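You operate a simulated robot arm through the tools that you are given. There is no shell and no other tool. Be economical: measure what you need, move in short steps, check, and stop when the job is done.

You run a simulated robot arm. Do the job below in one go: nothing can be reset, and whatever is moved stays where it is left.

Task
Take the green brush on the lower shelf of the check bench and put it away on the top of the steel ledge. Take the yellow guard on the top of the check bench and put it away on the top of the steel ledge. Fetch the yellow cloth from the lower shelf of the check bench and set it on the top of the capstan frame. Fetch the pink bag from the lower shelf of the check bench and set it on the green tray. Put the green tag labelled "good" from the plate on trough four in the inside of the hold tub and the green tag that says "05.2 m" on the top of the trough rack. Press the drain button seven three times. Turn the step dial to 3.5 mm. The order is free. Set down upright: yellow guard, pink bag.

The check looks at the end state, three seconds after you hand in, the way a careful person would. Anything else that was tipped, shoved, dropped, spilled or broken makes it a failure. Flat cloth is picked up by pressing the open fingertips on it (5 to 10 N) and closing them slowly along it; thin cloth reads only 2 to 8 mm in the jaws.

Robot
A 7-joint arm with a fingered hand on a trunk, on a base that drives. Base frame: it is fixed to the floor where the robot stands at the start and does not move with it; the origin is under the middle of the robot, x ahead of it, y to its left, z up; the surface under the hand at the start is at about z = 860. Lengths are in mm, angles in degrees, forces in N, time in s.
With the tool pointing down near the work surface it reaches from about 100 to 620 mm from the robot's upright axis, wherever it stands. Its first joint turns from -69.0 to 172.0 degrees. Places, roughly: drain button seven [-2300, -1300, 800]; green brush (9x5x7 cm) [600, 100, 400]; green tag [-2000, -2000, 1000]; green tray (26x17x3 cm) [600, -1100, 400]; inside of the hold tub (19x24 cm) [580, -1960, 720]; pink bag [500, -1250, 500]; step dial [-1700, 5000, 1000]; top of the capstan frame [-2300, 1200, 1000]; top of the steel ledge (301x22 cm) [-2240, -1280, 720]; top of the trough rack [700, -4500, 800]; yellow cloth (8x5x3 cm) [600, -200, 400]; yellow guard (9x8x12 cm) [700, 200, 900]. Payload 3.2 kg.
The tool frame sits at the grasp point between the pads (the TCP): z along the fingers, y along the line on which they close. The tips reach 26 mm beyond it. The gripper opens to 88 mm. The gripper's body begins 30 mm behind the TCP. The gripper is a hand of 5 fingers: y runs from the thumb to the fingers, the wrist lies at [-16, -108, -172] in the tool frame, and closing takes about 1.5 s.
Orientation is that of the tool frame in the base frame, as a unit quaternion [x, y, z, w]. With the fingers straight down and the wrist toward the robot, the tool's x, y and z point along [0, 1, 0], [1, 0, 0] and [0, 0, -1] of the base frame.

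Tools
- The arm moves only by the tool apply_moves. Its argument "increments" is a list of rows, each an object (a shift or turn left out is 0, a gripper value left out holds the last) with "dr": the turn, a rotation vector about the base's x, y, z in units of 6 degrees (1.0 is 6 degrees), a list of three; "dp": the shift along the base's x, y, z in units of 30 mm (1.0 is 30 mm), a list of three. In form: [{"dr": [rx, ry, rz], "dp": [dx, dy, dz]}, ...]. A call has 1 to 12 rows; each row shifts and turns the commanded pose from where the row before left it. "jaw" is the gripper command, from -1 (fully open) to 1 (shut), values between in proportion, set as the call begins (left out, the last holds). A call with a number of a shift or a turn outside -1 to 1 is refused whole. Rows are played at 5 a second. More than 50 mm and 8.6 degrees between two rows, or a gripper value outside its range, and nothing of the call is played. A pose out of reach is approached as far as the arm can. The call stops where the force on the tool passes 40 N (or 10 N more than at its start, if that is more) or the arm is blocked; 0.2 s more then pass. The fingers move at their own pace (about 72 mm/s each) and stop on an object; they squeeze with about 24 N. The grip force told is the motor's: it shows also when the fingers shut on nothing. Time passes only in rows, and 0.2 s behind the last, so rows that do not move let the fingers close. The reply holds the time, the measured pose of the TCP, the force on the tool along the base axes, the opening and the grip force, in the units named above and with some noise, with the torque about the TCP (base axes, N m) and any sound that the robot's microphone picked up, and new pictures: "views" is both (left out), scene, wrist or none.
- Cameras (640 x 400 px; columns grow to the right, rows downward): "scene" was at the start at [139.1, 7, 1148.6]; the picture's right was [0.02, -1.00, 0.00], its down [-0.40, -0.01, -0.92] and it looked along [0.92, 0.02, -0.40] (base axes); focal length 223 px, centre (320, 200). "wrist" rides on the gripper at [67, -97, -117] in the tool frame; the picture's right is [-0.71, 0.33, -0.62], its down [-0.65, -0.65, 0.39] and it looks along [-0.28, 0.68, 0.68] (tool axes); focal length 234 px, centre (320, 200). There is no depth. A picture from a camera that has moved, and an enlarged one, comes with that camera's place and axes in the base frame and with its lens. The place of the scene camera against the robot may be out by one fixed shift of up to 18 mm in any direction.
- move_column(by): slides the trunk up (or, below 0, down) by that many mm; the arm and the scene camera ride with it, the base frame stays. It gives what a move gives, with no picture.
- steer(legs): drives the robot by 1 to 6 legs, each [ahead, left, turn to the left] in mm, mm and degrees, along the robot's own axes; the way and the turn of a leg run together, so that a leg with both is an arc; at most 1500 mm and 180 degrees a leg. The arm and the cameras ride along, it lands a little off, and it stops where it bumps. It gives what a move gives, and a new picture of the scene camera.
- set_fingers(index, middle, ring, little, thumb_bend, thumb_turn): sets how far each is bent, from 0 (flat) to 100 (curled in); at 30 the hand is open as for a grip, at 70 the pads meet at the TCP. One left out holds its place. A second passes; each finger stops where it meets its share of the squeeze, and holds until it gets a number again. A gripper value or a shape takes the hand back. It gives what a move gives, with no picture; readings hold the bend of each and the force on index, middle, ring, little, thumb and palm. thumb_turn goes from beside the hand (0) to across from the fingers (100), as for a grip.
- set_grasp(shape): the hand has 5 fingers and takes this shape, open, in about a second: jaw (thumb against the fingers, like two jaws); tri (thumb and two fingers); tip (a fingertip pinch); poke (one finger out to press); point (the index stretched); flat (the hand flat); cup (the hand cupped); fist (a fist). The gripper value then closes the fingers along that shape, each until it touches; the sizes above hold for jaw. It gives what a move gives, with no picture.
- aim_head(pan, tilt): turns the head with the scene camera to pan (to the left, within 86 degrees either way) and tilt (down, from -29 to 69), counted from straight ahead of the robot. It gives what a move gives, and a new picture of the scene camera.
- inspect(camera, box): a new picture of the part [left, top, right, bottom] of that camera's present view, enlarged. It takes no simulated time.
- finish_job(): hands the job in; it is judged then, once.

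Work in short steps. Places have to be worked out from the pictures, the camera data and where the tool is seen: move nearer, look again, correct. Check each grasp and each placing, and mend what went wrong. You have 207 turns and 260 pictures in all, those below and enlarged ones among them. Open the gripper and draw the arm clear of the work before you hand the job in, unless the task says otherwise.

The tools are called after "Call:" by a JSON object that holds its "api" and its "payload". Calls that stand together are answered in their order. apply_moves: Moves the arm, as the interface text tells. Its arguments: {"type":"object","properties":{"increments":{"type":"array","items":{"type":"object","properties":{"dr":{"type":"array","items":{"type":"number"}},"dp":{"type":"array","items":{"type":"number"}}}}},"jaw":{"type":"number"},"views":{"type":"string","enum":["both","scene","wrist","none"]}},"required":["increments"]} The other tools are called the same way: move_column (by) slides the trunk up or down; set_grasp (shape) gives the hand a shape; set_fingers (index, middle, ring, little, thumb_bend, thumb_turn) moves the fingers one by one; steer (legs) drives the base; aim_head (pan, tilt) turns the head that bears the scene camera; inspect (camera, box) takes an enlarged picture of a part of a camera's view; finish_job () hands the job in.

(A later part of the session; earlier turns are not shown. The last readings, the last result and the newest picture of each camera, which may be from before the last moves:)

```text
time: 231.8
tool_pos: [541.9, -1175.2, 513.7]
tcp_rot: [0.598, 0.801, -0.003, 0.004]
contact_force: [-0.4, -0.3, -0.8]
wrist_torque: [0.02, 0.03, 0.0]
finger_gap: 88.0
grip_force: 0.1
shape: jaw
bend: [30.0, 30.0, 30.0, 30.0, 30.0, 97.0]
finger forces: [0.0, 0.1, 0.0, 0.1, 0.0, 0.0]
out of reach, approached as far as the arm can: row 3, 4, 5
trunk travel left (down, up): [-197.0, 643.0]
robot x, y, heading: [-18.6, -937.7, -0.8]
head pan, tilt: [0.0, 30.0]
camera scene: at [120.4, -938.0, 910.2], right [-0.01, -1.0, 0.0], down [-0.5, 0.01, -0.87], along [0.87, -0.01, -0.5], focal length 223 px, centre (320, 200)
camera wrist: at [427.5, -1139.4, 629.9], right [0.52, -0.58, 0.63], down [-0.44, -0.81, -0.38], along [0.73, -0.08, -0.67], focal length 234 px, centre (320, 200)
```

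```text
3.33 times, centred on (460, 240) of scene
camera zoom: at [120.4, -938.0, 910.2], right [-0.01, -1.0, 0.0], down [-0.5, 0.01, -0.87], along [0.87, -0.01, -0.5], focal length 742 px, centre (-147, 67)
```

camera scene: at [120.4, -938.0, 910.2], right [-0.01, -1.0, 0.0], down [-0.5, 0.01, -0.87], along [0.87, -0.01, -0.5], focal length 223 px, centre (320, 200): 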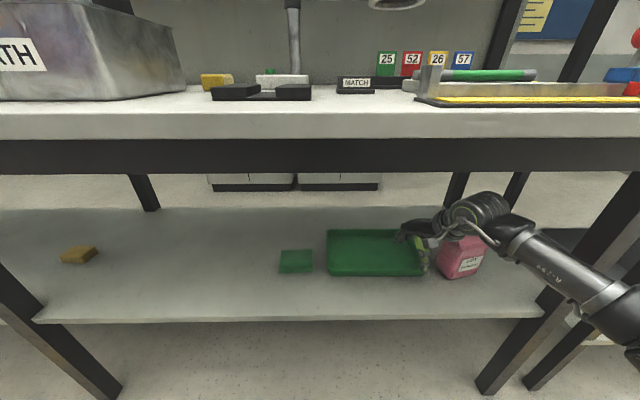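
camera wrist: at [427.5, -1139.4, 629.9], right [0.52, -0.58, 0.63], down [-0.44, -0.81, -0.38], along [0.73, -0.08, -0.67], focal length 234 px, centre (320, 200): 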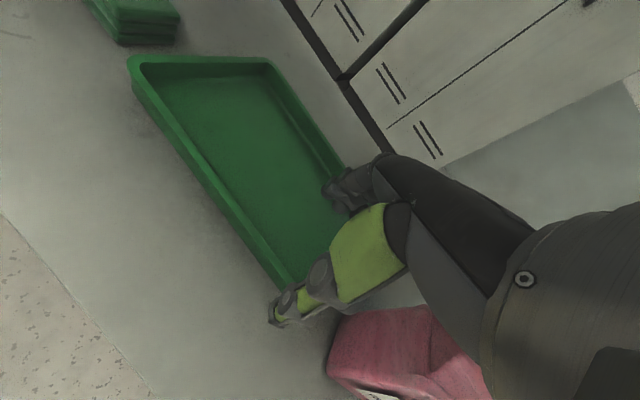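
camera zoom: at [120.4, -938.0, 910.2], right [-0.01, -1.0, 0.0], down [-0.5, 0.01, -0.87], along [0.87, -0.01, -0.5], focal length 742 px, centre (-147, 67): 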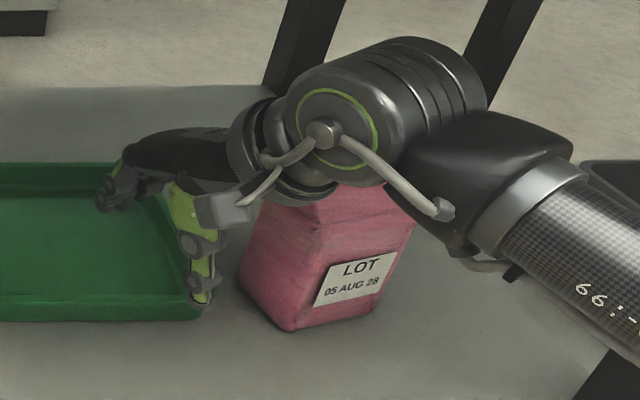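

The first joint is at its limit turning right. I'll pull the hand out of the shelf, turn the base right 28° and shift a bit, then re-enter.

Call:
{"api": "apply_moves", "payload": {"increments": [{"dp": [-1, 0, 0]}, {"dp": [-1, 0, 0]}, {"dp": [-1, 0, 0]}, {"dp": [-1, 0, 0]}, {"dp": [-1, 0, 0]}, {"dp": [-1, 0, 0]}], "views": "none"}}

Call:
{"api": "steer", "payload": {"legs": [[0, -110, 0], [0, 0, -28]]}}

Call:
{"api": "apply_moves", "payload": {"increments": [{"dp": [0.4, 0.9, 0], "dr": [0, 0, 1]}, {"dp": [0.4, 0.9, 0], "dr": [0, 0, 1]}, {"dp": [0.4, 0.9, 0], "dr": [0, 0, 1]}, {"dp": [0.4, 0.9, 0], "dr": [0, 0, 1]}, {"dp": [0.4, 0.9, 0], "dr": [0, 0, 0.7]}, {"dp": [0.4, 0.9, 0]}, {"dp": [0.4, 0.9, 0]}, {"dp": [0.4, 0.9, 0]}, {"dp": [0.5, 0.9, 0]}, {"dp": [0.5, 0.8, 0]}]}}

```text
time: 233.2
tool_pos: [360.5, -1175.1, 514.7]
tcp_rot: [0.597, 0.802, -0.001, 0.004]
contact_force: [-0.3, -0.6, 0.3]
wrist_torque: [0.0, 0.0, 0.02]
finger_gap: 87.9
grip_force: 0.0
shape: jaw
bend: [30.0, 30.0, 30.0, 30.0, 30.0, 97.0]
finger forces: [0.0, 0.0, 0.0, 0.0, 0.0, 0.0]
trunk travel left (down, up): [-197.0, 643.0]
robot x, y, heading: [-18.6, -940.3, -0.7]
head pan, tilt: [0.0, 30.0]
```

```text
time: 235.8
tool_pos: [210.5, -1431.2, 515.0]
tcp_rot: [0.768, 0.64, -0.003, 0.004]
contact_force: [0.1, 0.6, -0.5]
wrist_torque: [0.02, 0.01, 0.01]
finger_gap: 88.0
grip_force: 0.0
shape: jaw
bend: [30.0, 30.0, 30.0, 30.0, 30.0, 97.0]
finger forces: [0.1, 0.0, 0.0, 0.0, 0.0, 0.0]
trunk travel left (down, up): [-197.0, 643.0]
robot x, y, heading: [-18.3, -1052.5, -27.7]
head pan, tilt: [0.0, 30.0]
camera scene: at [102.6, -1111.8, 910.2], right [-0.47, -0.88, 0.0], down [-0.44, 0.23, -0.87], along [0.77, -0.41, -0.5], focal length 223 px, centre (320, 200)
```

scene: 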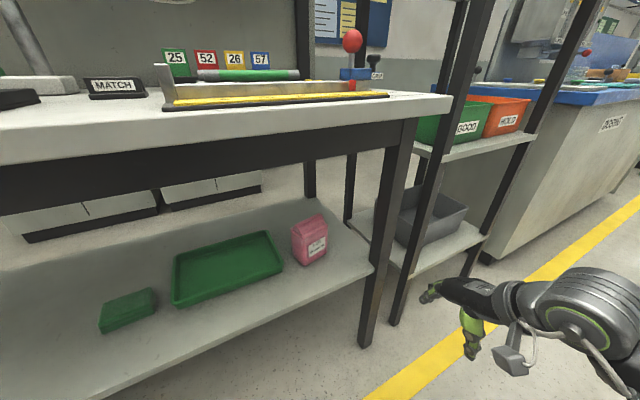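

```text
time: 238.0
tool_pos: [336.5, -1164.9, 513.9]
tcp_rot: [0.59, 0.807, -0.002, 0.004]
contact_force: [0.6, -0.4, 0.4]
wrist_torque: [0.02, 0.02, 0.01]
finger_gap: 87.7
grip_force: 0.0
shape: jaw
bend: [30.0, 30.0, 30.0, 30.0, 30.0, 97.0]
finger forces: [0.0, 0.1, 0.0, 0.1, 0.1, 0.0]
trunk travel left (down, up): [-197.0, 643.0]
robot x, y, heading: [-19.2, -1055.2, -28.0]
head pan, tilt: [0.0, 30.0]
camera scene: at [102.6, -1111.9, 910.2], right [-0.47, -0.88, 0.0], down [-0.44, 0.23, -0.87], along [0.77, -0.41, -0.5], focal length 223 px, centre (320, 200)
camera wrist: at [221.3, -1131.2, 629.9], right [0.53, -0.57, 0.63], down [-0.42, -0.82, -0.38], along [0.74, -0.06, -0.67], focal length 234 px, centre (320, 200)
```

scene: 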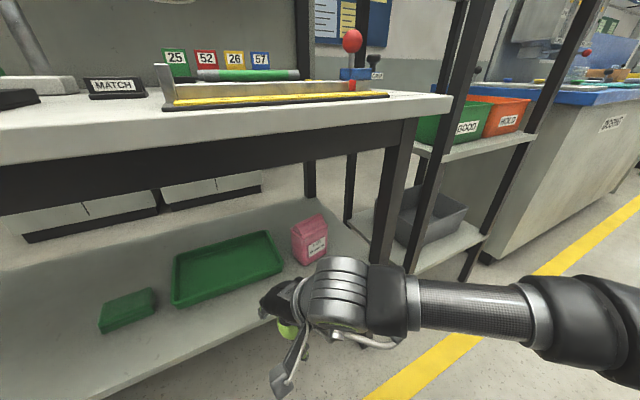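
wrist: 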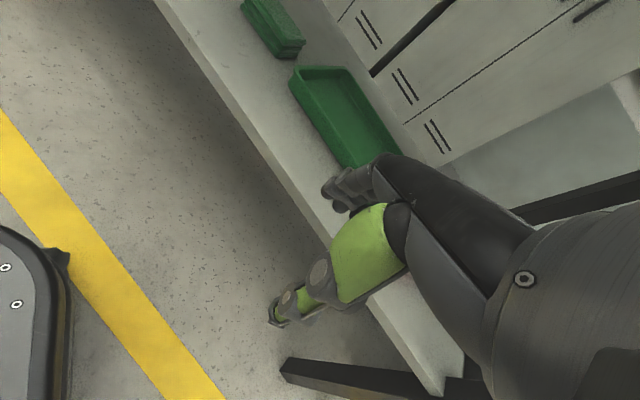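

Good viewpoint now. I'll zoom on the bag from here.

Call:
{"api": "inspect", "payload": {"camera": "scene", "box": [260, 190, 360, 290]}}

```text
4.00 times, centred on (310, 240) of scene
camera zoom: at [102.6, -1111.9, 910.2], right [-0.47, -0.88, 0.0], down [-0.44, 0.23, -0.87], along [0.77, -0.41, -0.5], focal length 891 px, centre (360, 40)
```

zoom: 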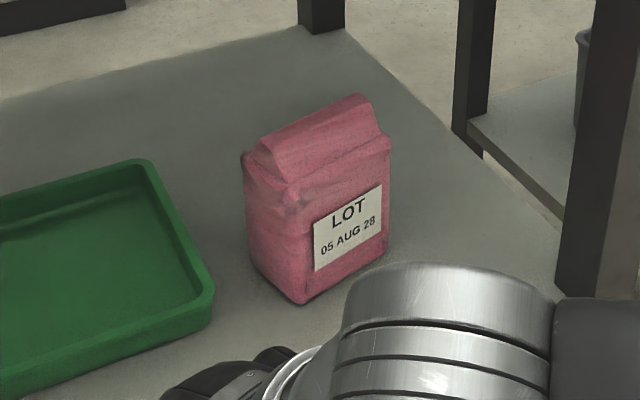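

Refined: bag 81×60 mm, centre [580, -1329], yaw ~10°, body top z≈511, ridge z≈545. I'll move in over the tray, turn to yaw 10°, then slide partway.

Call:
{"api": "apply_moves", "payload": {"increments": [{"dp": [1, 0, 0], "dr": [0, 0, -0.6]}, {"dp": [1, 0, 0], "dr": [0, 0, -0.6]}, {"dp": [1, 0, 0.05]}, {"dp": [1, 0, 0]}, {"dp": [1, 0, 0]}, {"dp": [1, 0, 0]}, {"dp": [1, 0, 0]}, {"dp": [0.4, 0, 0]}, {"dp": [0.13, -0.99, 0]}, {"dp": [0.13, -0.99, 0]}]}}

Call:
{"api": "inspect", "payload": {"camera": "scene", "box": [230, 170, 390, 290]}}

```text
time: 240.2
tool_pos: [565.5, -1224.1, 515.5]
tcp_rot: [0.639, 0.769, -0.002, 0.004]
contact_force: [-0.1, -0.4, 0.9]
wrist_torque: [-0.01, -0.01, 0.01]
finger_gap: 87.9
grip_force: 0.1
shape: jaw
bend: [30.0, 30.0, 30.0, 30.0, 30.0, 97.0]
finger forces: [0.1, 0.1, 0.0, 0.1, 0.0, 0.0]
trunk travel left (down, up): [-197.0, 643.0]
robot x, y, heading: [-19.0, -1050.1, -28.0]
head pan, tilt: [0.0, 30.0]
camera scene: at [102.7, -1111.8, 910.2], right [-0.47, -0.88, 0.0], down [-0.44, 0.23, -0.87], along [0.77, -0.41, -0.5], focal length 223 px, centre (320, 200)
camera wrist: at [457.2, -1176.4, 632.4], right [0.45, -0.63, 0.63], down [-0.52, -0.76, -0.38], along [0.72, -0.15, -0.67], focal length 234 px, centre (320, 200)
```

scene: 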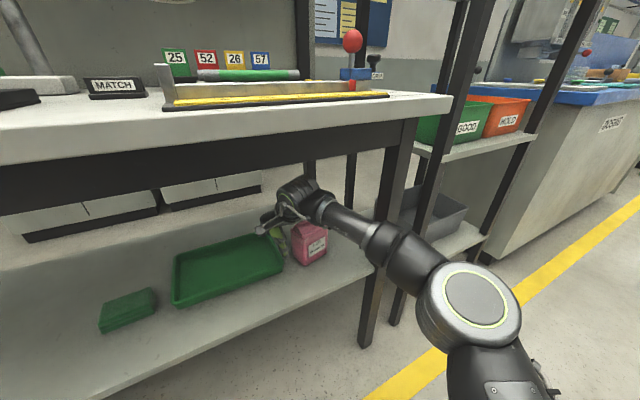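
wrist: 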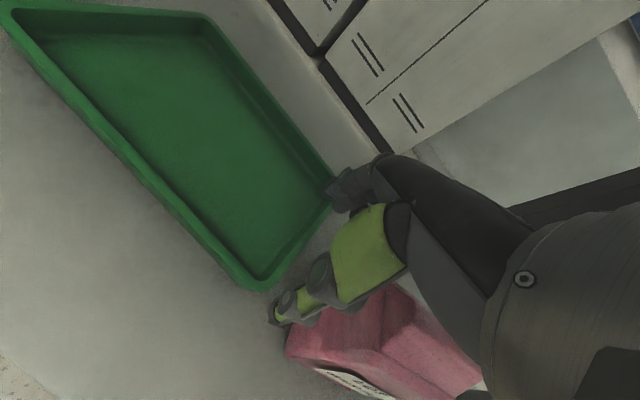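

```text
3.33 times, centred on (310, 230) of scene
camera zoom: at [102.7, -1111.8, 910.2], right [-0.47, -0.88, 0.0], down [-0.44, 0.23, -0.87], along [0.77, -0.41, -0.5], focal length 742 px, centre (353, 100)
```

zoom: 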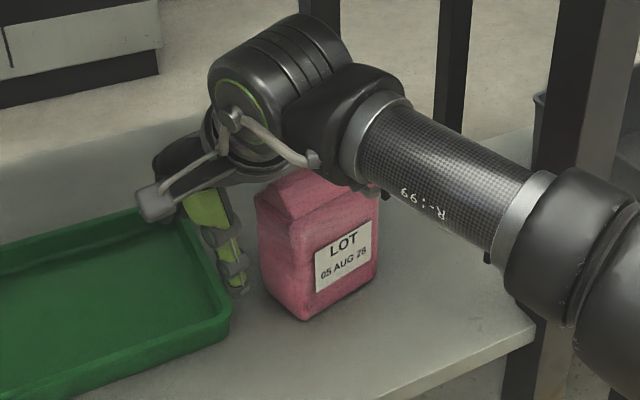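

The wrist view puts the bag about 17 mm nearer in x than the scene camera does. I'll correct by −16 mm and slide on toward [562, -1322].

Call:
{"api": "apply_moves", "payload": {"increments": [{"dp": [-0.53, 0, 0]}, {"dp": [0.1, -0.7, 0]}, {"dp": [0.1, -0.7, 0]}], "views": "wrist"}}

Call:
{"api": "inspect", "payload": {"camera": "scene", "box": [230, 170, 390, 290]}}

```text
time: 241.0
tool_pos: [555.7, -1267.0, 516.4]
tcp_rot: [0.639, 0.769, -0.002, 0.004]
contact_force: [-0.9, 0.1, 1.2]
wrist_torque: [-0.02, -0.01, -0.01]
finger_gap: 88.2
grip_force: 0.0
shape: jaw
bend: [30.0, 30.0, 30.0, 30.0, 30.0, 97.0]
finger forces: [0.0, 0.1, 0.1, 0.0, 0.0, 0.0]
trunk travel left (down, up): [-197.0, 643.0]
robot x, y, heading: [-19.5, -1054.5, -28.1]
head pan, tilt: [0.0, 30.0]
camera wrist: at [446.3, -1218.8, 632.4], right [0.45, -0.63, 0.63], down [-0.52, -0.76, -0.38], along [0.72, -0.15, -0.67], focal length 234 px, centre (320, 200)
```

wrist: 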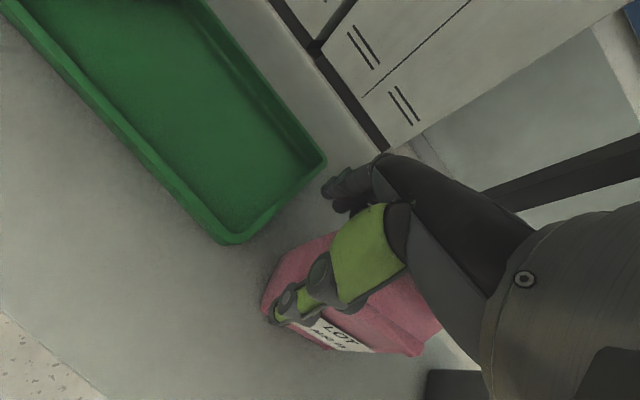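

```text
3.33 times, centred on (310, 230) of scene
camera zoom: at [102.7, -1111.8, 910.2], right [-0.47, -0.88, 0.0], down [-0.44, 0.23, -0.87], along [0.77, -0.41, -0.5], focal length 742 px, centre (353, 100)
```

zoom: 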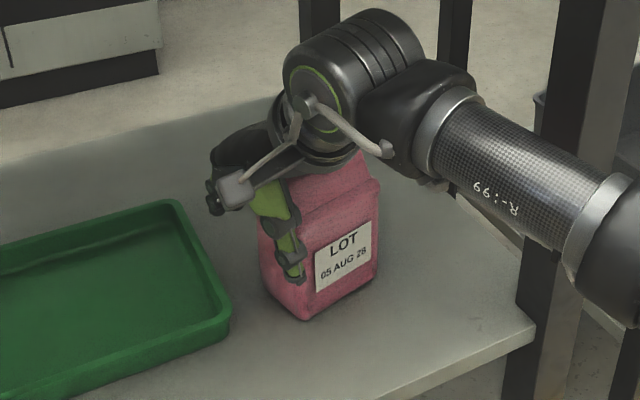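

The thumb passes in front of the bag and the fingers behind. I'll slide the remaining ~50 mm.

Call:
{"api": "apply_moves", "payload": {"increments": [{"dp": [0.07, -0.55, 0]}, {"dp": [0.07, -0.55, 0]}, {"dp": [0.07, -0.5, 0]}], "views": "wrist"}}

Call:
{"api": "inspect", "payload": {"camera": "scene", "box": [230, 150, 430, 300]}}

```text
time: 241.8
tool_pos: [555.8, -1275.4, 515.4]
tcp_rot: [0.639, 0.769, -0.002, 0.004]
contact_force: [-0.7, 0.5, -0.3]
wrist_torque: [-0.03, -0.01, -0.02]
finger_gap: 87.9
grip_force: 0.1
shape: jaw
bend: [30.0, 30.0, 30.0, 30.0, 30.0, 97.0]
finger forces: [0.0, 0.0, 0.1, 0.0, 1.0, 0.0]
out of reach, approached as far as the arm can: row 1, 2, 3
trunk travel left (down, up): [-197.0, 643.0]
robot x, y, heading: [-21.1, -1049.4, -27.9]
head pan, tilt: [0.0, 30.0]
camera wrist: at [447.5, -1227.3, 631.5], right [0.45, -0.63, 0.63], down [-0.52, -0.76, -0.38], along [0.72, -0.16, -0.67], focal length 234 px, centre (320, 200)
```

wrist: 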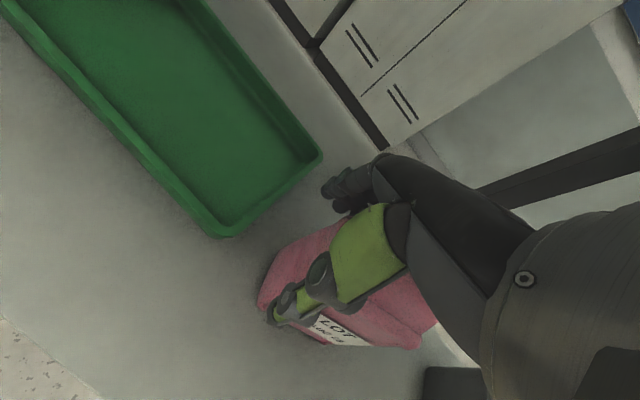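

```text
2.67 times, centred on (330, 225) of scene
camera zoom: at [102.6, -1111.8, 910.2], right [-0.47, -0.88, 0.0], down [-0.44, 0.23, -0.87], along [0.77, -0.41, -0.5], focal length 594 px, centre (293, 133)
```

zoom: 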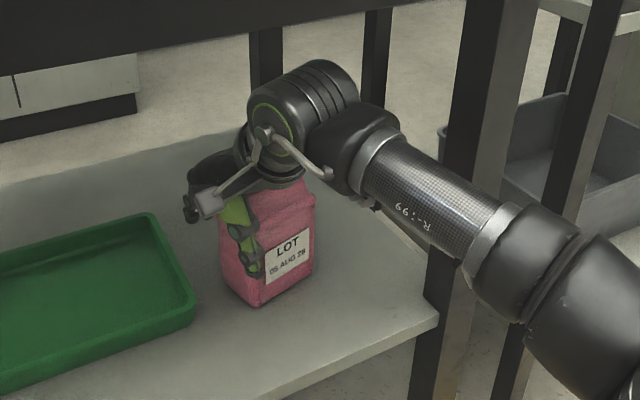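

The arm is at its limit again. I'll shift the whole base by about (−8, −45) mm to finish engulfing the bag.

Call:
{"api": "steer", "payload": {"legs": [[14, -43, 0]]}}

Call:
{"api": "inspect", "payload": {"camera": "wrist", "box": [200, 150, 480, 390]}}

```text
time: 242.7
tool_pos: [550.4, -1320.5, 515.0]
tcp_rot: [0.639, 0.769, -0.002, 0.004]
contact_force: [1.0, -0.2, 0.2]
wrist_torque: [0.0, 0.0, 0.02]
finger_gap: 87.7
grip_force: 0.1
shape: jaw
bend: [30.0, 30.0, 30.0, 30.0, 30.0, 97.0]
finger forces: [0.4, 0.1, 0.0, 0.0, 0.0, 0.0]
trunk travel left (down, up): [-197.0, 643.0]
robot x, y, heading: [-25.9, -1096.9, -28.1]
head pan, tilt: [0.0, 30.0]
camera scene: at [95.1, -1156.2, 910.2], right [-0.47, -0.88, 0.0], down [-0.44, 0.23, -0.87], along [0.77, -0.4, -0.5], focal length 223 px, centre (320, 200)
```

scene: 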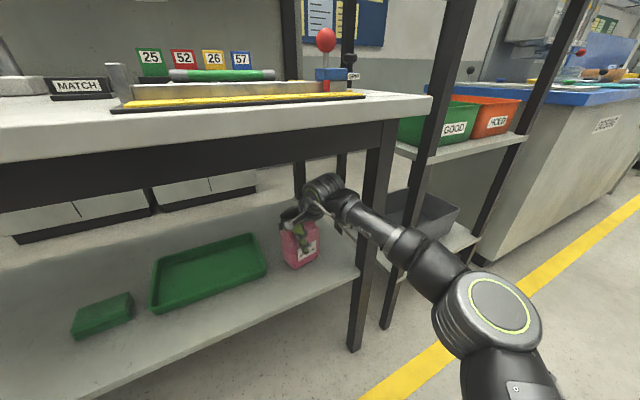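

```text
1.67 times, centred on (340, 270) of wrist
camera zoom: at [440.1, -1271.5, 631.5], right [0.45, -0.63, 0.63], down [-0.52, -0.76, -0.38], along [0.72, -0.16, -0.67], focal length 390 px, centre (287, 83)
```

zoom: 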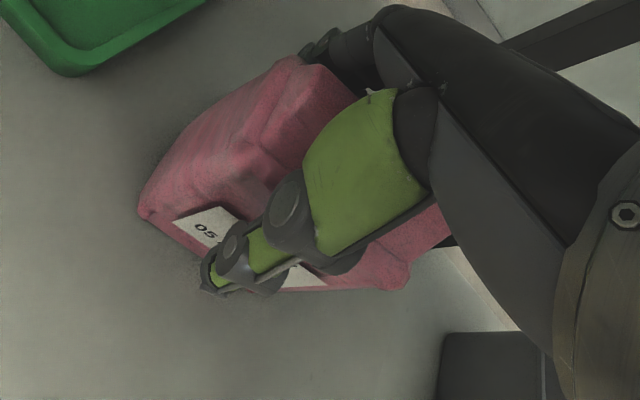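

The bag is between thumb and fingers. Closing.

Call:
{"api": "apply_moves", "payload": {"increments": [{}, {}, {}, {}, {}, {}, {}], "jaw": 1, "views": "wrist"}}

```text
time: 244.3
tool_pos: [548.5, -1319.9, 515.7]
tcp_rot: [0.64, 0.769, -0.002, 0.004]
contact_force: [0.5, -0.9, 2.6]
wrist_torque: [-0.04, 0.19, 0.06]
finger_gap: 64.2
grip_force: 24.2
shape: jaw
bend: [35.0, 37.0, 71.0, 35.0, 7.0, 98.0]
finger forces: [15.7, 6.2, 2.7, 1.7, 24.3, 0.0]
trunk travel left (down, up): [-197.0, 643.0]
robot x, y, heading: [-25.3, -1096.7, -28.0]
head pan, tilt: [0.0, 30.0]
camera wrist: at [439.9, -1271.5, 631.8], right [0.45, -0.63, 0.63], down [-0.52, -0.76, -0.38], along [0.72, -0.16, -0.67], focal length 234 px, centre (320, 200)
```

wrist: 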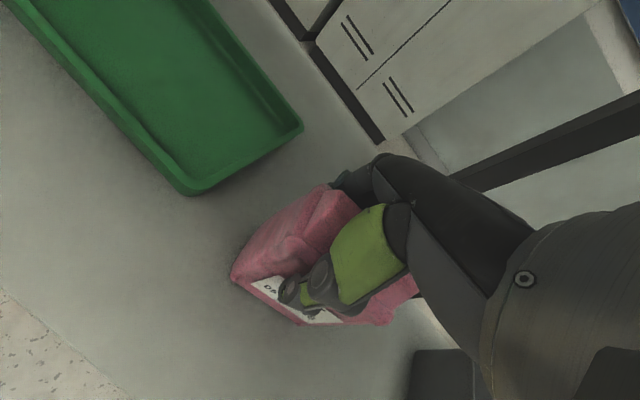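

Firm grip (64 mm). I'll lift about 42 mm, staying under the bench apron, and check.

Call:
{"api": "apply_moves", "payload": {"increments": [{"dp": [0, 0, 0.5]}, {"dp": [0, 0, 0.9]}, {}]}}

```text
time: 245.1
tool_pos: [548.9, -1320.4, 521.9]
tcp_rot: [0.64, 0.769, -0.003, 0.004]
contact_force: [0.7, 0.2, -3.2]
wrist_torque: [0.09, 0.03, 0.02]
finger_gap: 64.0
grip_force: 23.9
shape: jaw
bend: [36.0, 37.0, 72.0, 36.0, 8.0, 98.0]
finger forces: [15.1, 6.0, 2.4, 1.6, 23.9, 0.0]
out of reach, approached as far as the arm can: row 1, 2
trunk travel left (down, up): [-197.0, 643.0]
robot x, y, heading: [-26.5, -1089.2, -28.1]
head pan, tilt: [0.0, 30.0]
camera scene: at [95.6, -1156.4, 910.0], right [-0.47, -0.88, 0.0], down [-0.44, 0.23, -0.87], along [0.77, -0.4, -0.5], focal length 223 px, centre (320, 200)
camera wrist: at [439.7, -1271.6, 638.1], right [0.45, -0.63, 0.63], down [-0.52, -0.76, -0.38], along [0.72, -0.16, -0.67], focal length 234 px, centre (320, 200)
```

scene: 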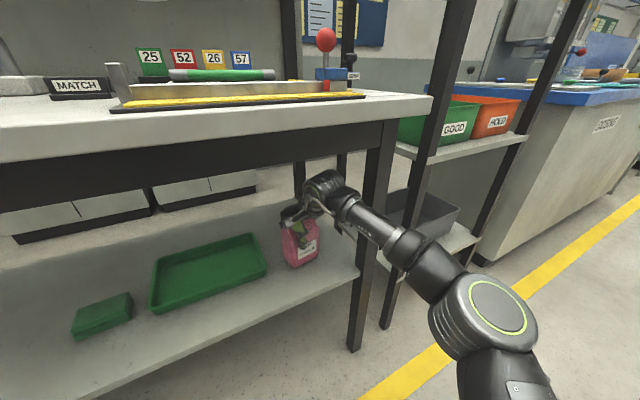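
wrist: 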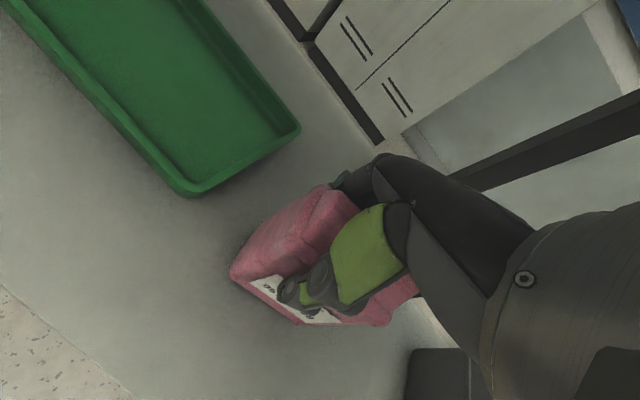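

The arm is at its upper limit, so I'll lift with the trunk and carry the bag over the tray by driving the base.

Call:
{"api": "move_column", "payload": {"by": 42}}

Call:
{"api": "steer", "payload": {"legs": [[-31, 105, 0], [-31, 106, 0]]}}

Call:
{"api": "apply_moves", "payload": {"increments": [{}], "views": "wrist"}}

```text
time: 245.9
tool_pos: [549.0, -1320.8, 564.5]
tcp_rot: [0.639, 0.769, -0.003, 0.004]
contact_force: [-0.5, -0.8, -4.0]
wrist_torque: [0.09, -0.02, 0.01]
finger_gap: 63.9
grip_force: 24.2
shape: jaw
bend: [36.0, 37.0, 72.0, 36.0, 9.0, 98.0]
finger forces: [15.0, 6.2, 2.4, 1.6, 23.9, 0.0]
trunk travel left (down, up): [-239.0, 601.0]
robot x, y, heading: [-25.6, -1099.7, -28.0]
head pan, tilt: [0.0, 30.0]
```

```text
time: 247.9
tool_pos: [591.8, -1106.8, 564.3]
tcp_rot: [0.641, 0.768, -0.002, 0.004]
contact_force: [0.9, -0.4, -3.8]
wrist_torque: [0.08, 0.03, 0.01]
finger_gap: 63.9
grip_force: 23.8
shape: jaw
bend: [36.0, 37.0, 72.0, 37.0, 9.0, 98.0]
finger forces: [15.1, 6.2, 2.2, 1.6, 24.0, 0.1]
trunk travel left (down, up): [-239.0, 601.0]
robot x, y, heading: [14.9, -883.7, -27.9]
head pan, tilt: [0.0, 30.0]
camera scene: at [139.0, -942.2, 952.1], right [-0.47, -0.88, 0.0], down [-0.44, 0.23, -0.87], along [0.76, -0.41, -0.5], focal length 223 px, centre (320, 200)
```

scene: 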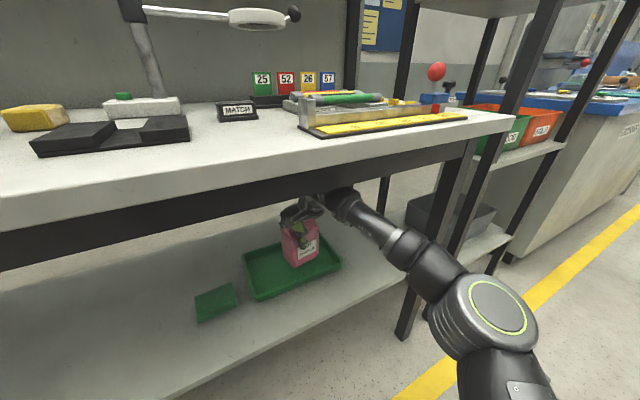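

```text
time: 248.3
tool_pos: [590.9, -1106.2, 564.0]
tcp_rot: [0.641, 0.768, -0.003, 0.003]
contact_force: [0.8, 0.2, -3.6]
wrist_torque: [0.06, 0.02, -0.02]
finger_gap: 63.6
grip_force: 23.8
shape: jaw
bend: [36.0, 37.0, 72.0, 37.0, 9.0, 98.0]
finger forces: [15.2, 6.1, 2.2, 1.6, 24.0, 0.0]
trunk travel left (down, up): [-239.0, 601.0]
robot x, y, heading: [15.4, -883.4, -28.1]
head pan, tilt: [0.0, 30.0]
camera wrist: at [482.8, -1058.3, 679.8], right [0.45, -0.63, 0.63], down [-0.53, -0.76, -0.38], along [0.72, -0.16, -0.68], focal length 234 px, centre (320, 200)
```

wrist: 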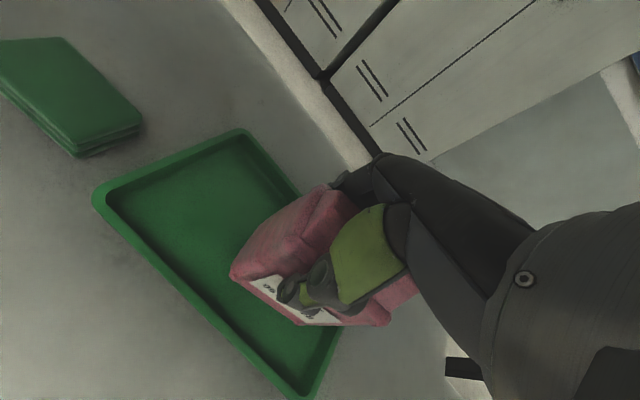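

The bag hangs over the middle of the tray. I'll lower it with the trunk, then in small steps.

Call:
{"api": "move_column", "payload": {"by": -34}}

Call:
{"api": "apply_moves", "payload": {"increments": [{"dp": [0.2, 0, -0.1]}, {"dp": [0.2, 0, -0.1]}], "views": "none"}}

Call:
{"api": "move_column", "payload": {"by": -4}}

```text
time: 249.1
tool_pos: [593.2, -1107.3, 530.2]
tcp_rot: [0.641, 0.768, -0.002, 0.004]
contact_force: [-0.2, -0.4, -3.4]
wrist_torque: [0.07, 0.01, 0.05]
finger_gap: 64.0
grip_force: 23.6
shape: jaw
bend: [36.0, 37.0, 72.0, 37.0, 9.0, 98.0]
finger forces: [15.2, 6.1, 2.2, 1.6, 23.8, 0.1]
trunk travel left (down, up): [-205.0, 635.0]
robot x, y, heading: [17.5, -882.5, -27.9]
head pan, tilt: [0.0, 30.0]
```

```text
time: 249.7
tool_pos: [592.3, -1107.3, 529.7]
tcp_rot: [0.64, 0.768, -0.003, 0.005]
contact_force: [0.3, 0.6, -4.5]
wrist_torque: [0.06, 0.02, 0.01]
finger_gap: 63.8
grip_force: 24.4
shape: jaw
bend: [36.0, 37.0, 72.0, 37.0, 9.0, 98.0]
finger forces: [15.3, 6.2, 2.3, 1.6, 23.9, 0.1]
out of reach, approached as far as the arm can: row 1, 2
trunk travel left (down, up): [-205.0, 635.0]
robot x, y, heading: [21.1, -880.7, -28.1]
head pan, tilt: [0.0, 30.0]
```

```text
time: 250.2
tool_pos: [592.3, -1106.6, 525.8]
tcp_rot: [0.641, 0.768, -0.002, 0.004]
contact_force: [0.0, 0.0, -3.1]
wrist_torque: [0.09, 0.01, -0.01]
finger_gap: 63.8
grip_force: 24.3
shape: jaw
bend: [36.0, 37.0, 72.0, 37.0, 9.0, 98.0]
finger forces: [15.2, 6.1, 2.3, 1.5, 23.9, 0.0]
trunk travel left (down, up): [-201.0, 639.0]
robot x, y, heading: [18.4, -883.1, -28.0]
head pan, tilt: [0.0, 30.0]
```

Call:
{"api": "move_column", "payload": {"by": -4}}

Call:
{"api": "move_column", "payload": {"by": -3}}

```text
time: 250.8
tool_pos: [592.9, -1107.1, 521.8]
tcp_rot: [0.641, 0.768, -0.002, 0.003]
contact_force: [-0.8, 0.3, -3.7]
wrist_torque: [0.04, 0.03, -0.02]
finger_gap: 63.6
grip_force: 24.6
shape: jaw
bend: [36.0, 37.0, 72.0, 37.0, 9.0, 98.0]
finger forces: [15.0, 6.0, 2.2, 1.6, 23.9, 0.0]
trunk travel left (down, up): [-197.0, 643.0]
robot x, y, heading: [17.8, -881.0, -28.0]
head pan, tilt: [0.0, 30.0]
```

```text
time: 251.3
tool_pos: [590.4, -1105.8, 521.5]
tcp_rot: [0.641, 0.767, -0.001, 0.006]
contact_force: [0.8, 0.5, 3.3]
wrist_torque: [-0.03, 0.13, 0.0]
finger_gap: 64.0
grip_force: 23.6
shape: jaw
bend: [36.0, 37.0, 72.0, 37.0, 8.0, 98.0]
finger forces: [16.8, 6.1, 2.3, 2.3, 24.4, 0.0]
trunk travel left (down, up): [-194.0, 646.0]
robot x, y, heading: [15.6, -881.7, -28.0]
head pan, tilt: [0.0, 30.0]
```

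Contact: the vertical force swung from −3.7 to +3.3 N at TCP z≈521. I'll open the hand.

Call:
{"api": "apply_moves", "payload": {"increments": [{}, {}, {}, {}, {}, {}], "jaw": -1, "views": "wrist"}}

```text
time: 252.7
tool_pos: [591.6, -1106.2, 518.7]
tcp_rot: [0.641, 0.768, -0.002, 0.005]
contact_force: [1.7, 0.1, 0.7]
wrist_torque: [0.02, 0.04, -0.02]
finger_gap: 88.2
grip_force: 0.1
shape: jaw
bend: [30.0, 30.0, 30.0, 30.0, 30.0, 97.0]
finger forces: [0.9, 0.0, 0.0, 0.0, 0.0, 0.0]
trunk travel left (down, up): [-194.0, 646.0]
robot x, y, heading: [21.5, -879.8, -27.8]
head pan, tilt: [0.0, 30.0]
camera wrist: at [482.4, -1058.1, 635.6], right [0.45, -0.63, 0.63], down [-0.53, -0.76, -0.38], along [0.72, -0.16, -0.67], focal length 234 px, centre (320, 200)
```

wrist: 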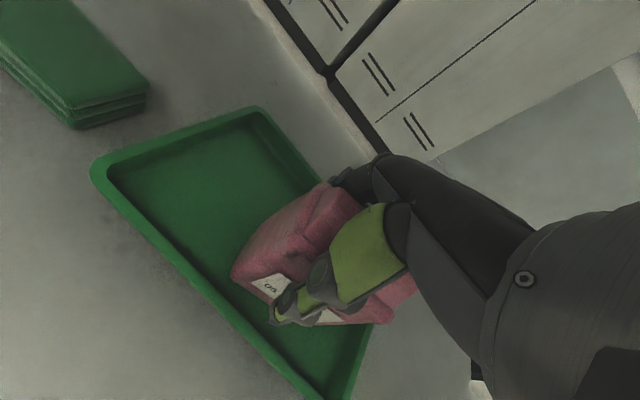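

Released. I'll centre the gap and slide the hand out along +y with the base, then look.

Call:
{"api": "steer", "payload": {"legs": [[7, 4, 0], [-87, 122, 0]]}}

Call:
{"api": "apply_moves", "payload": {"increments": [{}], "views": "wrist"}}

```text
time: 254.4
tool_pos: [579.6, -961.5, 519.6]
tcp_rot: [0.643, 0.766, -0.003, 0.004]
contact_force: [-0.4, -0.4, 1.0]
wrist_torque: [0.01, 0.01, 0.01]
finger_gap: 87.7
grip_force: 0.0
shape: jaw
bend: [30.0, 30.0, 30.0, 30.0, 30.0, 97.0]
finger forces: [0.1, 0.0, 0.0, 0.1, 0.0, 0.1]
trunk travel left (down, up): [-194.0, 646.0]
robot x, y, heading: [5.3, -733.2, -28.4]
head pan, tilt: [0.0, 30.0]
camera scene: at [127.3, -795.5, 907.2], right [-0.47, -0.88, 0.0], down [-0.44, 0.24, -0.87], along [0.76, -0.41, -0.5], focal length 223 px, centre (320, 200)
```

scene: 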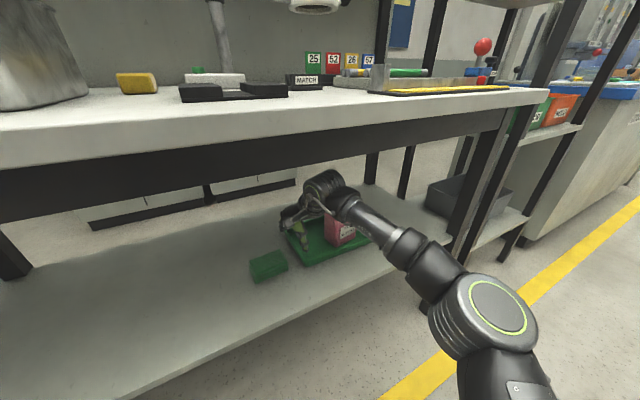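

```text
time: 254.8
tool_pos: [579.5, -964.0, 519.1]
tcp_rot: [0.642, 0.766, -0.003, 0.005]
contact_force: [-0.5, 0.5, 0.1]
wrist_torque: [-0.02, 0.0, 0.03]
finger_gap: 87.8
grip_force: 0.1
shape: jaw
bend: [30.0, 30.0, 30.0, 30.0, 30.0, 97.0]
finger forces: [0.0, 0.0, 0.0, 0.1, 0.0, 0.0]
trunk travel left (down, up): [-194.0, 646.0]
robot x, y, heading: [3.1, -730.8, -28.2]
head pan, tilt: [0.0, 30.0]
camera wrist: at [470.6, -913.4, 635.6], right [0.45, -0.63, 0.63], down [-0.53, -0.76, -0.38], along [0.72, -0.16, -0.67], focal length 234 px, centre (320, 200)
```

wrist: 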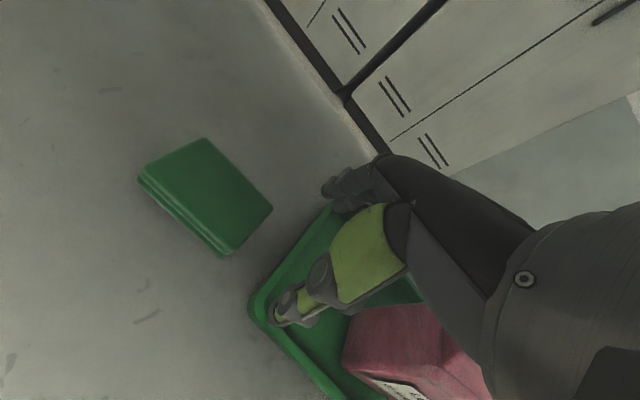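

The bag stands upright on the tray. Next is the yellow cloth on the same shelf near [635, -187]: I'll draw the hand out and drive there.

Call:
{"api": "apply_moves", "payload": {"increments": [{"dp": [-1, 0, 0]}, {"dp": [-1, 0, 0]}, {"dp": [-1, 0, 0]}, {"dp": [-1, 0.2, 0]}, {"dp": [-1, 0.2, 0]}, {"dp": [-1, 0.2, 0]}, {"dp": [-1, 0.3, 0]}, {"dp": [-1, 0.3, 0]}], "views": "none"}}

Call:
{"api": "steer", "payload": {"legs": [[0, 0, 28], [0, 740, 0]]}}

```text
time: 256.6
tool_pos: [338.6, -928.9, 520.7]
tcp_rot: [0.643, 0.766, -0.002, 0.004]
contact_force: [0.5, 0.2, -0.4]
wrist_torque: [-0.01, 0.01, 0.03]
finger_gap: 88.0
grip_force: 0.2
shape: jaw
bend: [30.0, 30.0, 30.0, 30.0, 30.0, 97.0]
finger forces: [0.0, 0.0, 0.0, 0.0, 0.0, 0.0]
trunk travel left (down, up): [-194.0, 646.0]
robot x, y, heading: [6.8, -732.2, -28.2]
head pan, tilt: [0.0, 30.0]
```

```text
time: 260.6
tool_pos: [397.7, -338.8, 521.0]
tcp_rot: [0.454, 0.891, -0.009, 0.008]
contact_force: [-5.3, -16.9, 0.0]
wrist_torque: [0.22, -0.09, -0.2]
finger_gap: 82.7
grip_force: 0.1
shape: jaw
bend: [39.0, 30.0, 30.0, 30.0, 30.0, 97.0]
finger forces: [17.1, 0.0, 0.1, 0.0, 0.0, 0.0]
trunk travel left (down, up): [-194.0, 646.0]
robot x, y, heading: [10.6, -307.0, -0.4]
head pan, tilt: [0.0, 30.0]
stopped in leg 2: the force on the tool passed its limit at 117 N (the readings are from after the stop); the commanded pose is now the measured one
camera scene: at [146.8, -306.7, 907.2], right [-0.01, -1.0, 0.0], down [-0.5, 0.01, -0.87], along [0.87, -0.01, -0.5], focal length 223 px, centre (320, 200)
```

scene: 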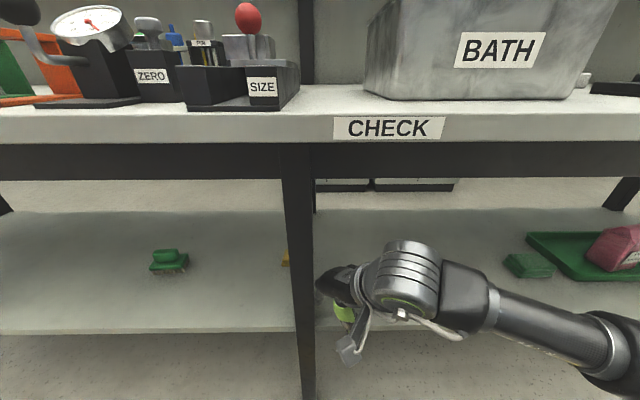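

The turn swung the hand outward and the finger bumped the bench leg. I'll back off to the right, and check the tray and bag.

Call:
{"api": "steer", "payload": {"legs": [[0, -60, 0]]}}

Call:
{"api": "inspect", "payload": {"camera": "scene", "box": [460, 190, 640, 310]}}

```text
time: 261.5
tool_pos: [399.3, -395.2, 521.4]
tcp_rot: [0.452, 0.892, -0.01, 0.008]
contact_force: [-0.5, -0.4, 0.6]
wrist_torque: [0.03, -0.02, 0.01]
finger_gap: 87.9
grip_force: 0.0
shape: jaw
bend: [30.0, 30.0, 30.0, 30.0, 30.0, 97.0]
finger forces: [0.1, 0.1, 0.1, 0.0, 0.0, 0.1]
trunk travel left (down, up): [-194.0, 646.0]
robot x, y, heading: [11.2, -368.1, -0.7]
head pan, tilt: [0.0, 30.0]
camera scene: at [146.8, -364.1, 907.2], right [-0.01, -1.0, 0.0], down [-0.5, 0.01, -0.87], along [0.87, -0.01, -0.5], focal length 223 px, centre (320, 200)
```

scene: 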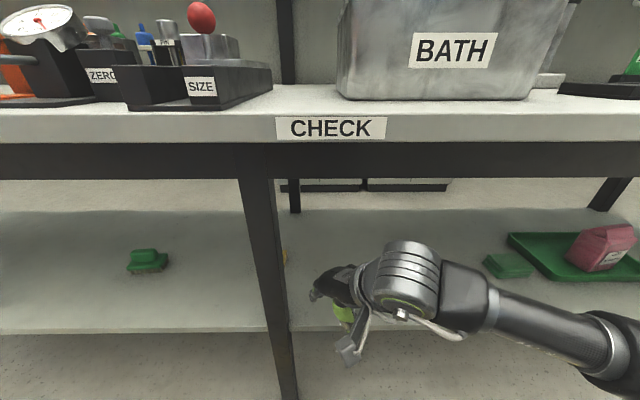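

```text
3.33 times, centred on (550, 250) of scene
camera zoom: at [146.8, -364.1, 907.2], right [-0.01, -1.0, 0.0], down [-0.5, 0.01, -0.87], along [0.87, -0.01, -0.5], focal length 742 px, centre (-447, 33)
```

zoom: 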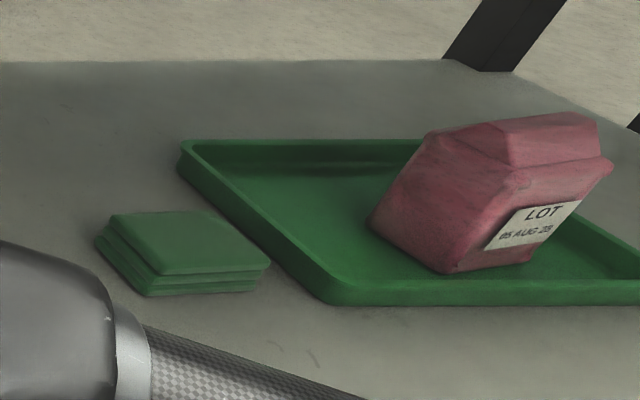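

The bag is upright (it's only stretched by the wide lens). I'll pull the arm well in, then drive left past the leg and turn right a little.

Call:
{"api": "apply_moves", "payload": {"increments": [{"dp": [-1, 0, 0], "dr": [0, 0, -1]}, {"dp": [-1, 0, 0], "dr": [0, 0, -1]}, {"dp": [-1, 0, 0], "dr": [0, 0, -1]}, {"dp": [-0.8, 0, 0], "dr": [0, 0, -1]}], "views": "none"}}

Call:
{"api": "steer", "payload": {"legs": [[0, 400, 0], [60, 0, -20]]}}

```text
time: 262.5
tool_pos: [313.0, -378.6, 547.1]
tcp_rot: [0.63, 0.777, -0.012, 0.006]
contact_force: [-0.1, 0.3, -0.2]
wrist_torque: [0.0, 0.0, 0.04]
finger_gap: 88.1
grip_force: 0.0
shape: jaw
bend: [30.0, 30.0, 30.0, 30.0, 30.0, 97.0]
finger forces: [0.0, 0.0, 0.0, 0.1, 0.1, 0.1]
out of reach, approached as far as the arm can: row 2, 3, 4
trunk travel left (down, up): [-194.0, 646.0]
robot x, y, heading: [8.9, -367.5, -0.8]
head pan, tilt: [0.0, 30.0]
```

```text
time: 266.1
tool_pos: [353.1, -96.6, 547.2]
tcp_rot: [0.755, 0.656, -0.013, 0.003]
contact_force: [0.2, -0.8, 0.4]
wrist_torque: [-0.02, 0.04, -0.03]
finger_gap: 87.8
grip_force: 0.0
shape: jaw
bend: [30.0, 30.0, 30.0, 30.0, 30.0, 97.0]
finger forces: [0.0, 0.0, 0.0, 0.0, 0.0, 0.0]
trunk travel left (down, up): [-194.0, 646.0]
robot x, y, heading: [72.1, 20.9, -20.8]
head pan, tilt: [0.0, 30.0]
camera scene: at [201.3, -26.2, 907.2], right [-0.36, -0.93, 0.0], down [-0.47, 0.18, -0.87], along [0.81, -0.31, -0.5], focal length 223 px, centre (320, 200)
```

scene: 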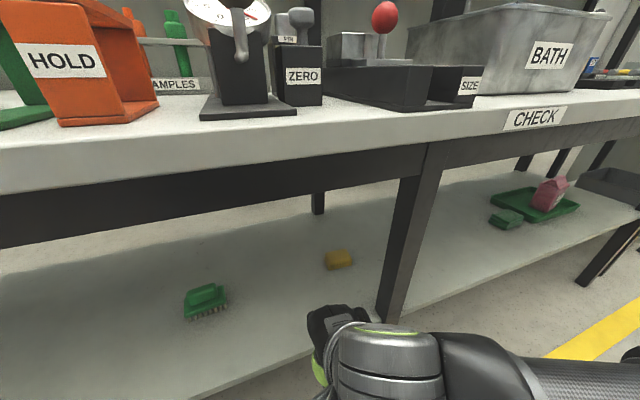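

Good view of cloth and brush. I'll zoom in on both.

Call:
{"api": "inspect", "payload": {"camera": "scene", "box": [290, 220, 390, 290]}}

Call:
{"api": "inspect", "payload": {"camera": "scene", "box": [156, 260, 256, 340]}}

```text
5.71 times, centred on (340, 255) of scene
camera zoom: at [201.3, -26.2, 907.2], right [-0.36, -0.93, 0.0], down [-0.47, 0.18, -0.87], along [0.81, -0.31, -0.5], focal length 1273 px, centre (206, -114)
```

zoom: 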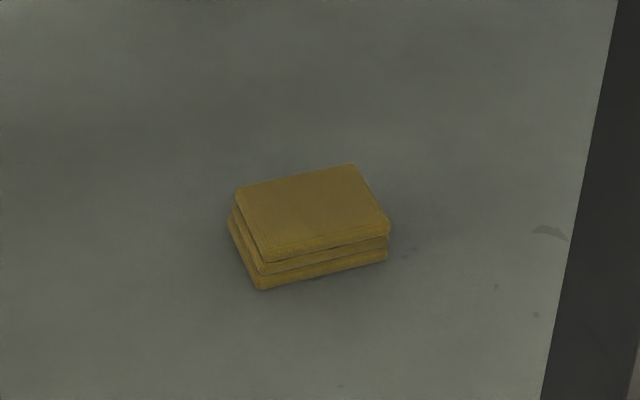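

```text
5.00 times, centred on (206, 300) of scene
camera zoom: at [201.3, -26.2, 907.2], right [-0.36, -0.93, 0.0], down [-0.47, 0.18, -0.87], along [0.81, -0.31, -0.5], focal length 1114 px, centre (890, -300)
```

zoom: 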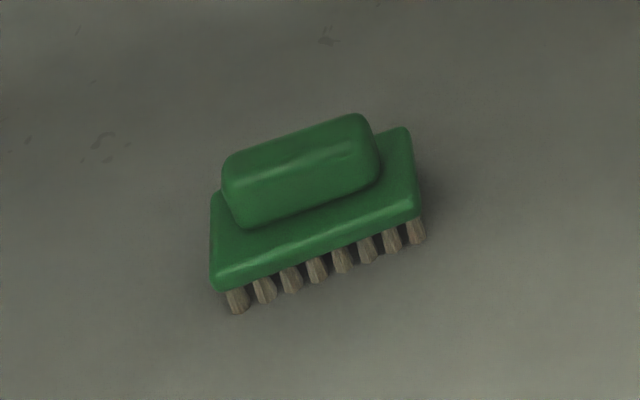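

The cloth is a folded block aligned with the axes, centre ≈ [626, -245], 50 mm along x. I'll drive a bit closer and bring the hand over it.

Call:
{"api": "steer", "payload": {"legs": [[45, 0, 0]]}}

Call:
{"api": "apply_moves", "payload": {"increments": [{"dp": [0.9, 0, -0.4], "dr": [0, 0, 0.7]}, {"dp": [0.9, 0, -0.4], "dr": [0, 0, 0.7]}, {"dp": [0.9, -0.5, -0.4]}, {"dp": [0.9, -0.7, -0.4]}, {"dp": [0.9, -0.7, 0]}, {"dp": [0.9, -0.7, 0]}, {"dp": [0.9, -0.7, 0]}, {"dp": [0.9, -0.7, 0]}]}}

```text
time: 267.0
tool_pos: [396.7, -111.3, 547.3]
tcp_rot: [0.754, 0.657, -0.013, 0.003]
contact_force: [0.6, -0.2, 0.3]
wrist_torque: [-0.02, 0.0, -0.01]
finger_gap: 88.2
grip_force: 0.1
shape: jaw
bend: [30.0, 30.0, 30.0, 30.0, 30.0, 97.0]
finger forces: [0.0, 0.1, 0.0, 0.0, 0.1, 0.0]
trunk travel left (down, up): [-194.0, 646.0]
robot x, y, heading: [117.6, 3.4, -20.8]
head pan, tilt: [0.0, 30.0]
camera scene: at [244.7, -42.3, 907.2], right [-0.35, -0.94, 0.0], down [-0.47, 0.18, -0.87], along [0.81, -0.31, -0.5], focal length 223 px, centre (320, 200)
```

scene: 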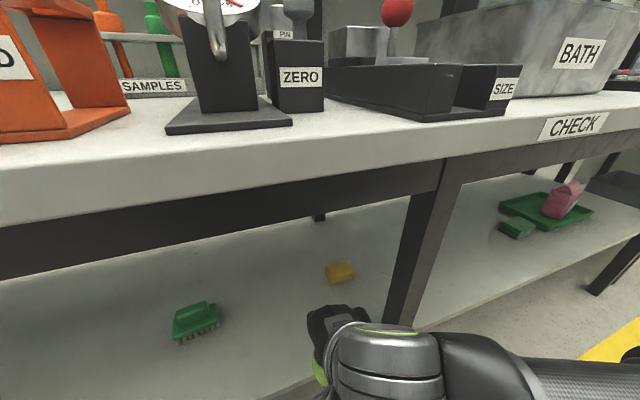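

```text
time: 268.9
tool_pos: [549.3, -178.2, 496.2]
tcp_rot: [0.644, 0.764, -0.038, 0.018]
contact_force: [-0.6, 0.1, -0.1]
wrist_torque: [0.03, 0.01, 0.04]
finger_gap: 87.7
grip_force: 0.0
shape: jaw
bend: [30.0, 30.0, 30.0, 30.0, 30.0, 97.0]
finger forces: [0.0, 0.1, 0.0, 0.1, 0.0, 0.0]
trunk travel left (down, up): [-194.0, 646.0]
robot x, y, heading: [98.4, -0.4, -22.1]
head pan, tilt: [0.0, 30.0]
stopped in row 8: the arm was blocked; the commanded pose is now the measured one
camera scene: at [212.1, -38.7, 911.7], right [-0.38, -0.93, 0.0], down [-0.44, 0.18, -0.88], along [0.81, -0.33, -0.48], focal length 223 px, centre (320, 200)
camera wrist: at [442.7, -120.6, 612.2], right [0.46, -0.59, 0.66], down [-0.54, -0.78, -0.31], along [0.7, -0.21, -0.68], focal length 234 px, centre (320, 200)
```

scene: 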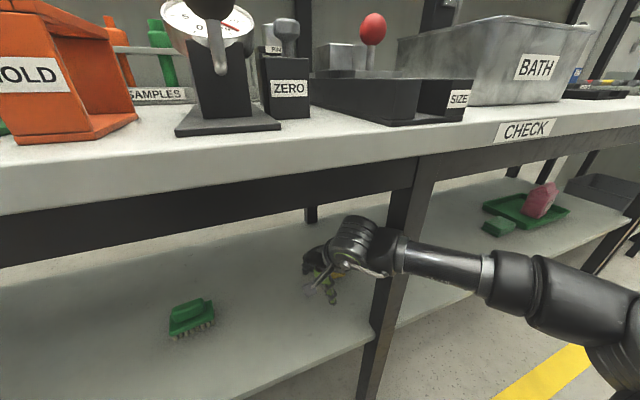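
wrist: 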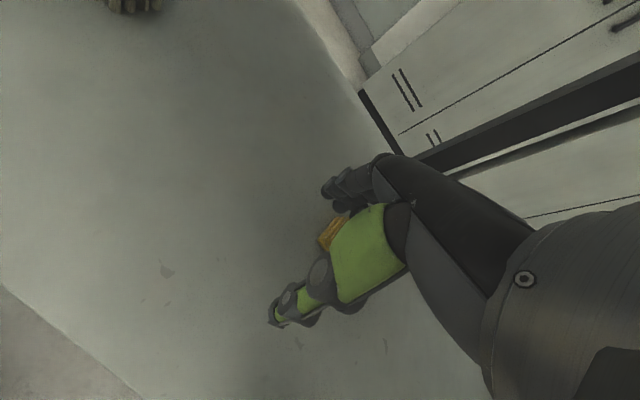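

The forearm met the bench leg because the arm was too folded. I'll withdraw the hand, then approach from further left with the arm more extended.

Call:
{"api": "apply_moves", "payload": {"increments": [{"dp": [-0.6, 0.9, 0.2]}, {"dp": [-0.8, 0.8, 0.2]}, {"dp": [-0.9, 0.6, 0.2]}, {"dp": [-1, 0.4, 0]}, {"dp": [-1, 0.2, 0]}, {"dp": [-1, 0, 0]}, {"dp": [-1, 0, 0]}], "views": "scene"}}

```text
time: 270.5
tool_pos: [392.4, -96.5, 508.1]
tcp_rot: [0.648, 0.76, -0.045, -0.003]
contact_force: [-0.1, -0.6, -0.8]
wrist_torque: [0.0, -0.01, 0.0]
finger_gap: 87.5
grip_force: 0.0
shape: jaw
bend: [30.0, 30.0, 30.0, 30.0, 30.0, 97.0]
finger forces: [0.0, 0.1, 0.0, 0.0, 0.0, 0.0]
out of reach, approached as far as the arm can: row 7
trunk travel left (down, up): [-194.0, 646.0]
robot x, y, heading: [103.8, 1.4, -22.2]
head pan, tilt: [0.0, 30.0]
camera scene: at [231.5, -50.1, 907.2], right [-0.38, -0.93, 0.0], down [-0.46, 0.19, -0.87], along [0.8, -0.33, -0.5], focal length 223 px, centre (320, 200)
```

scene: 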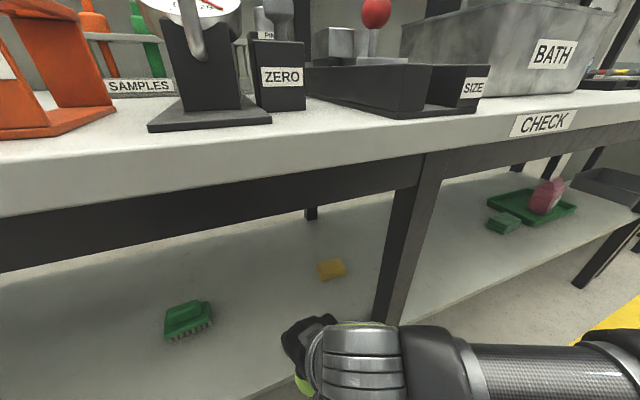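

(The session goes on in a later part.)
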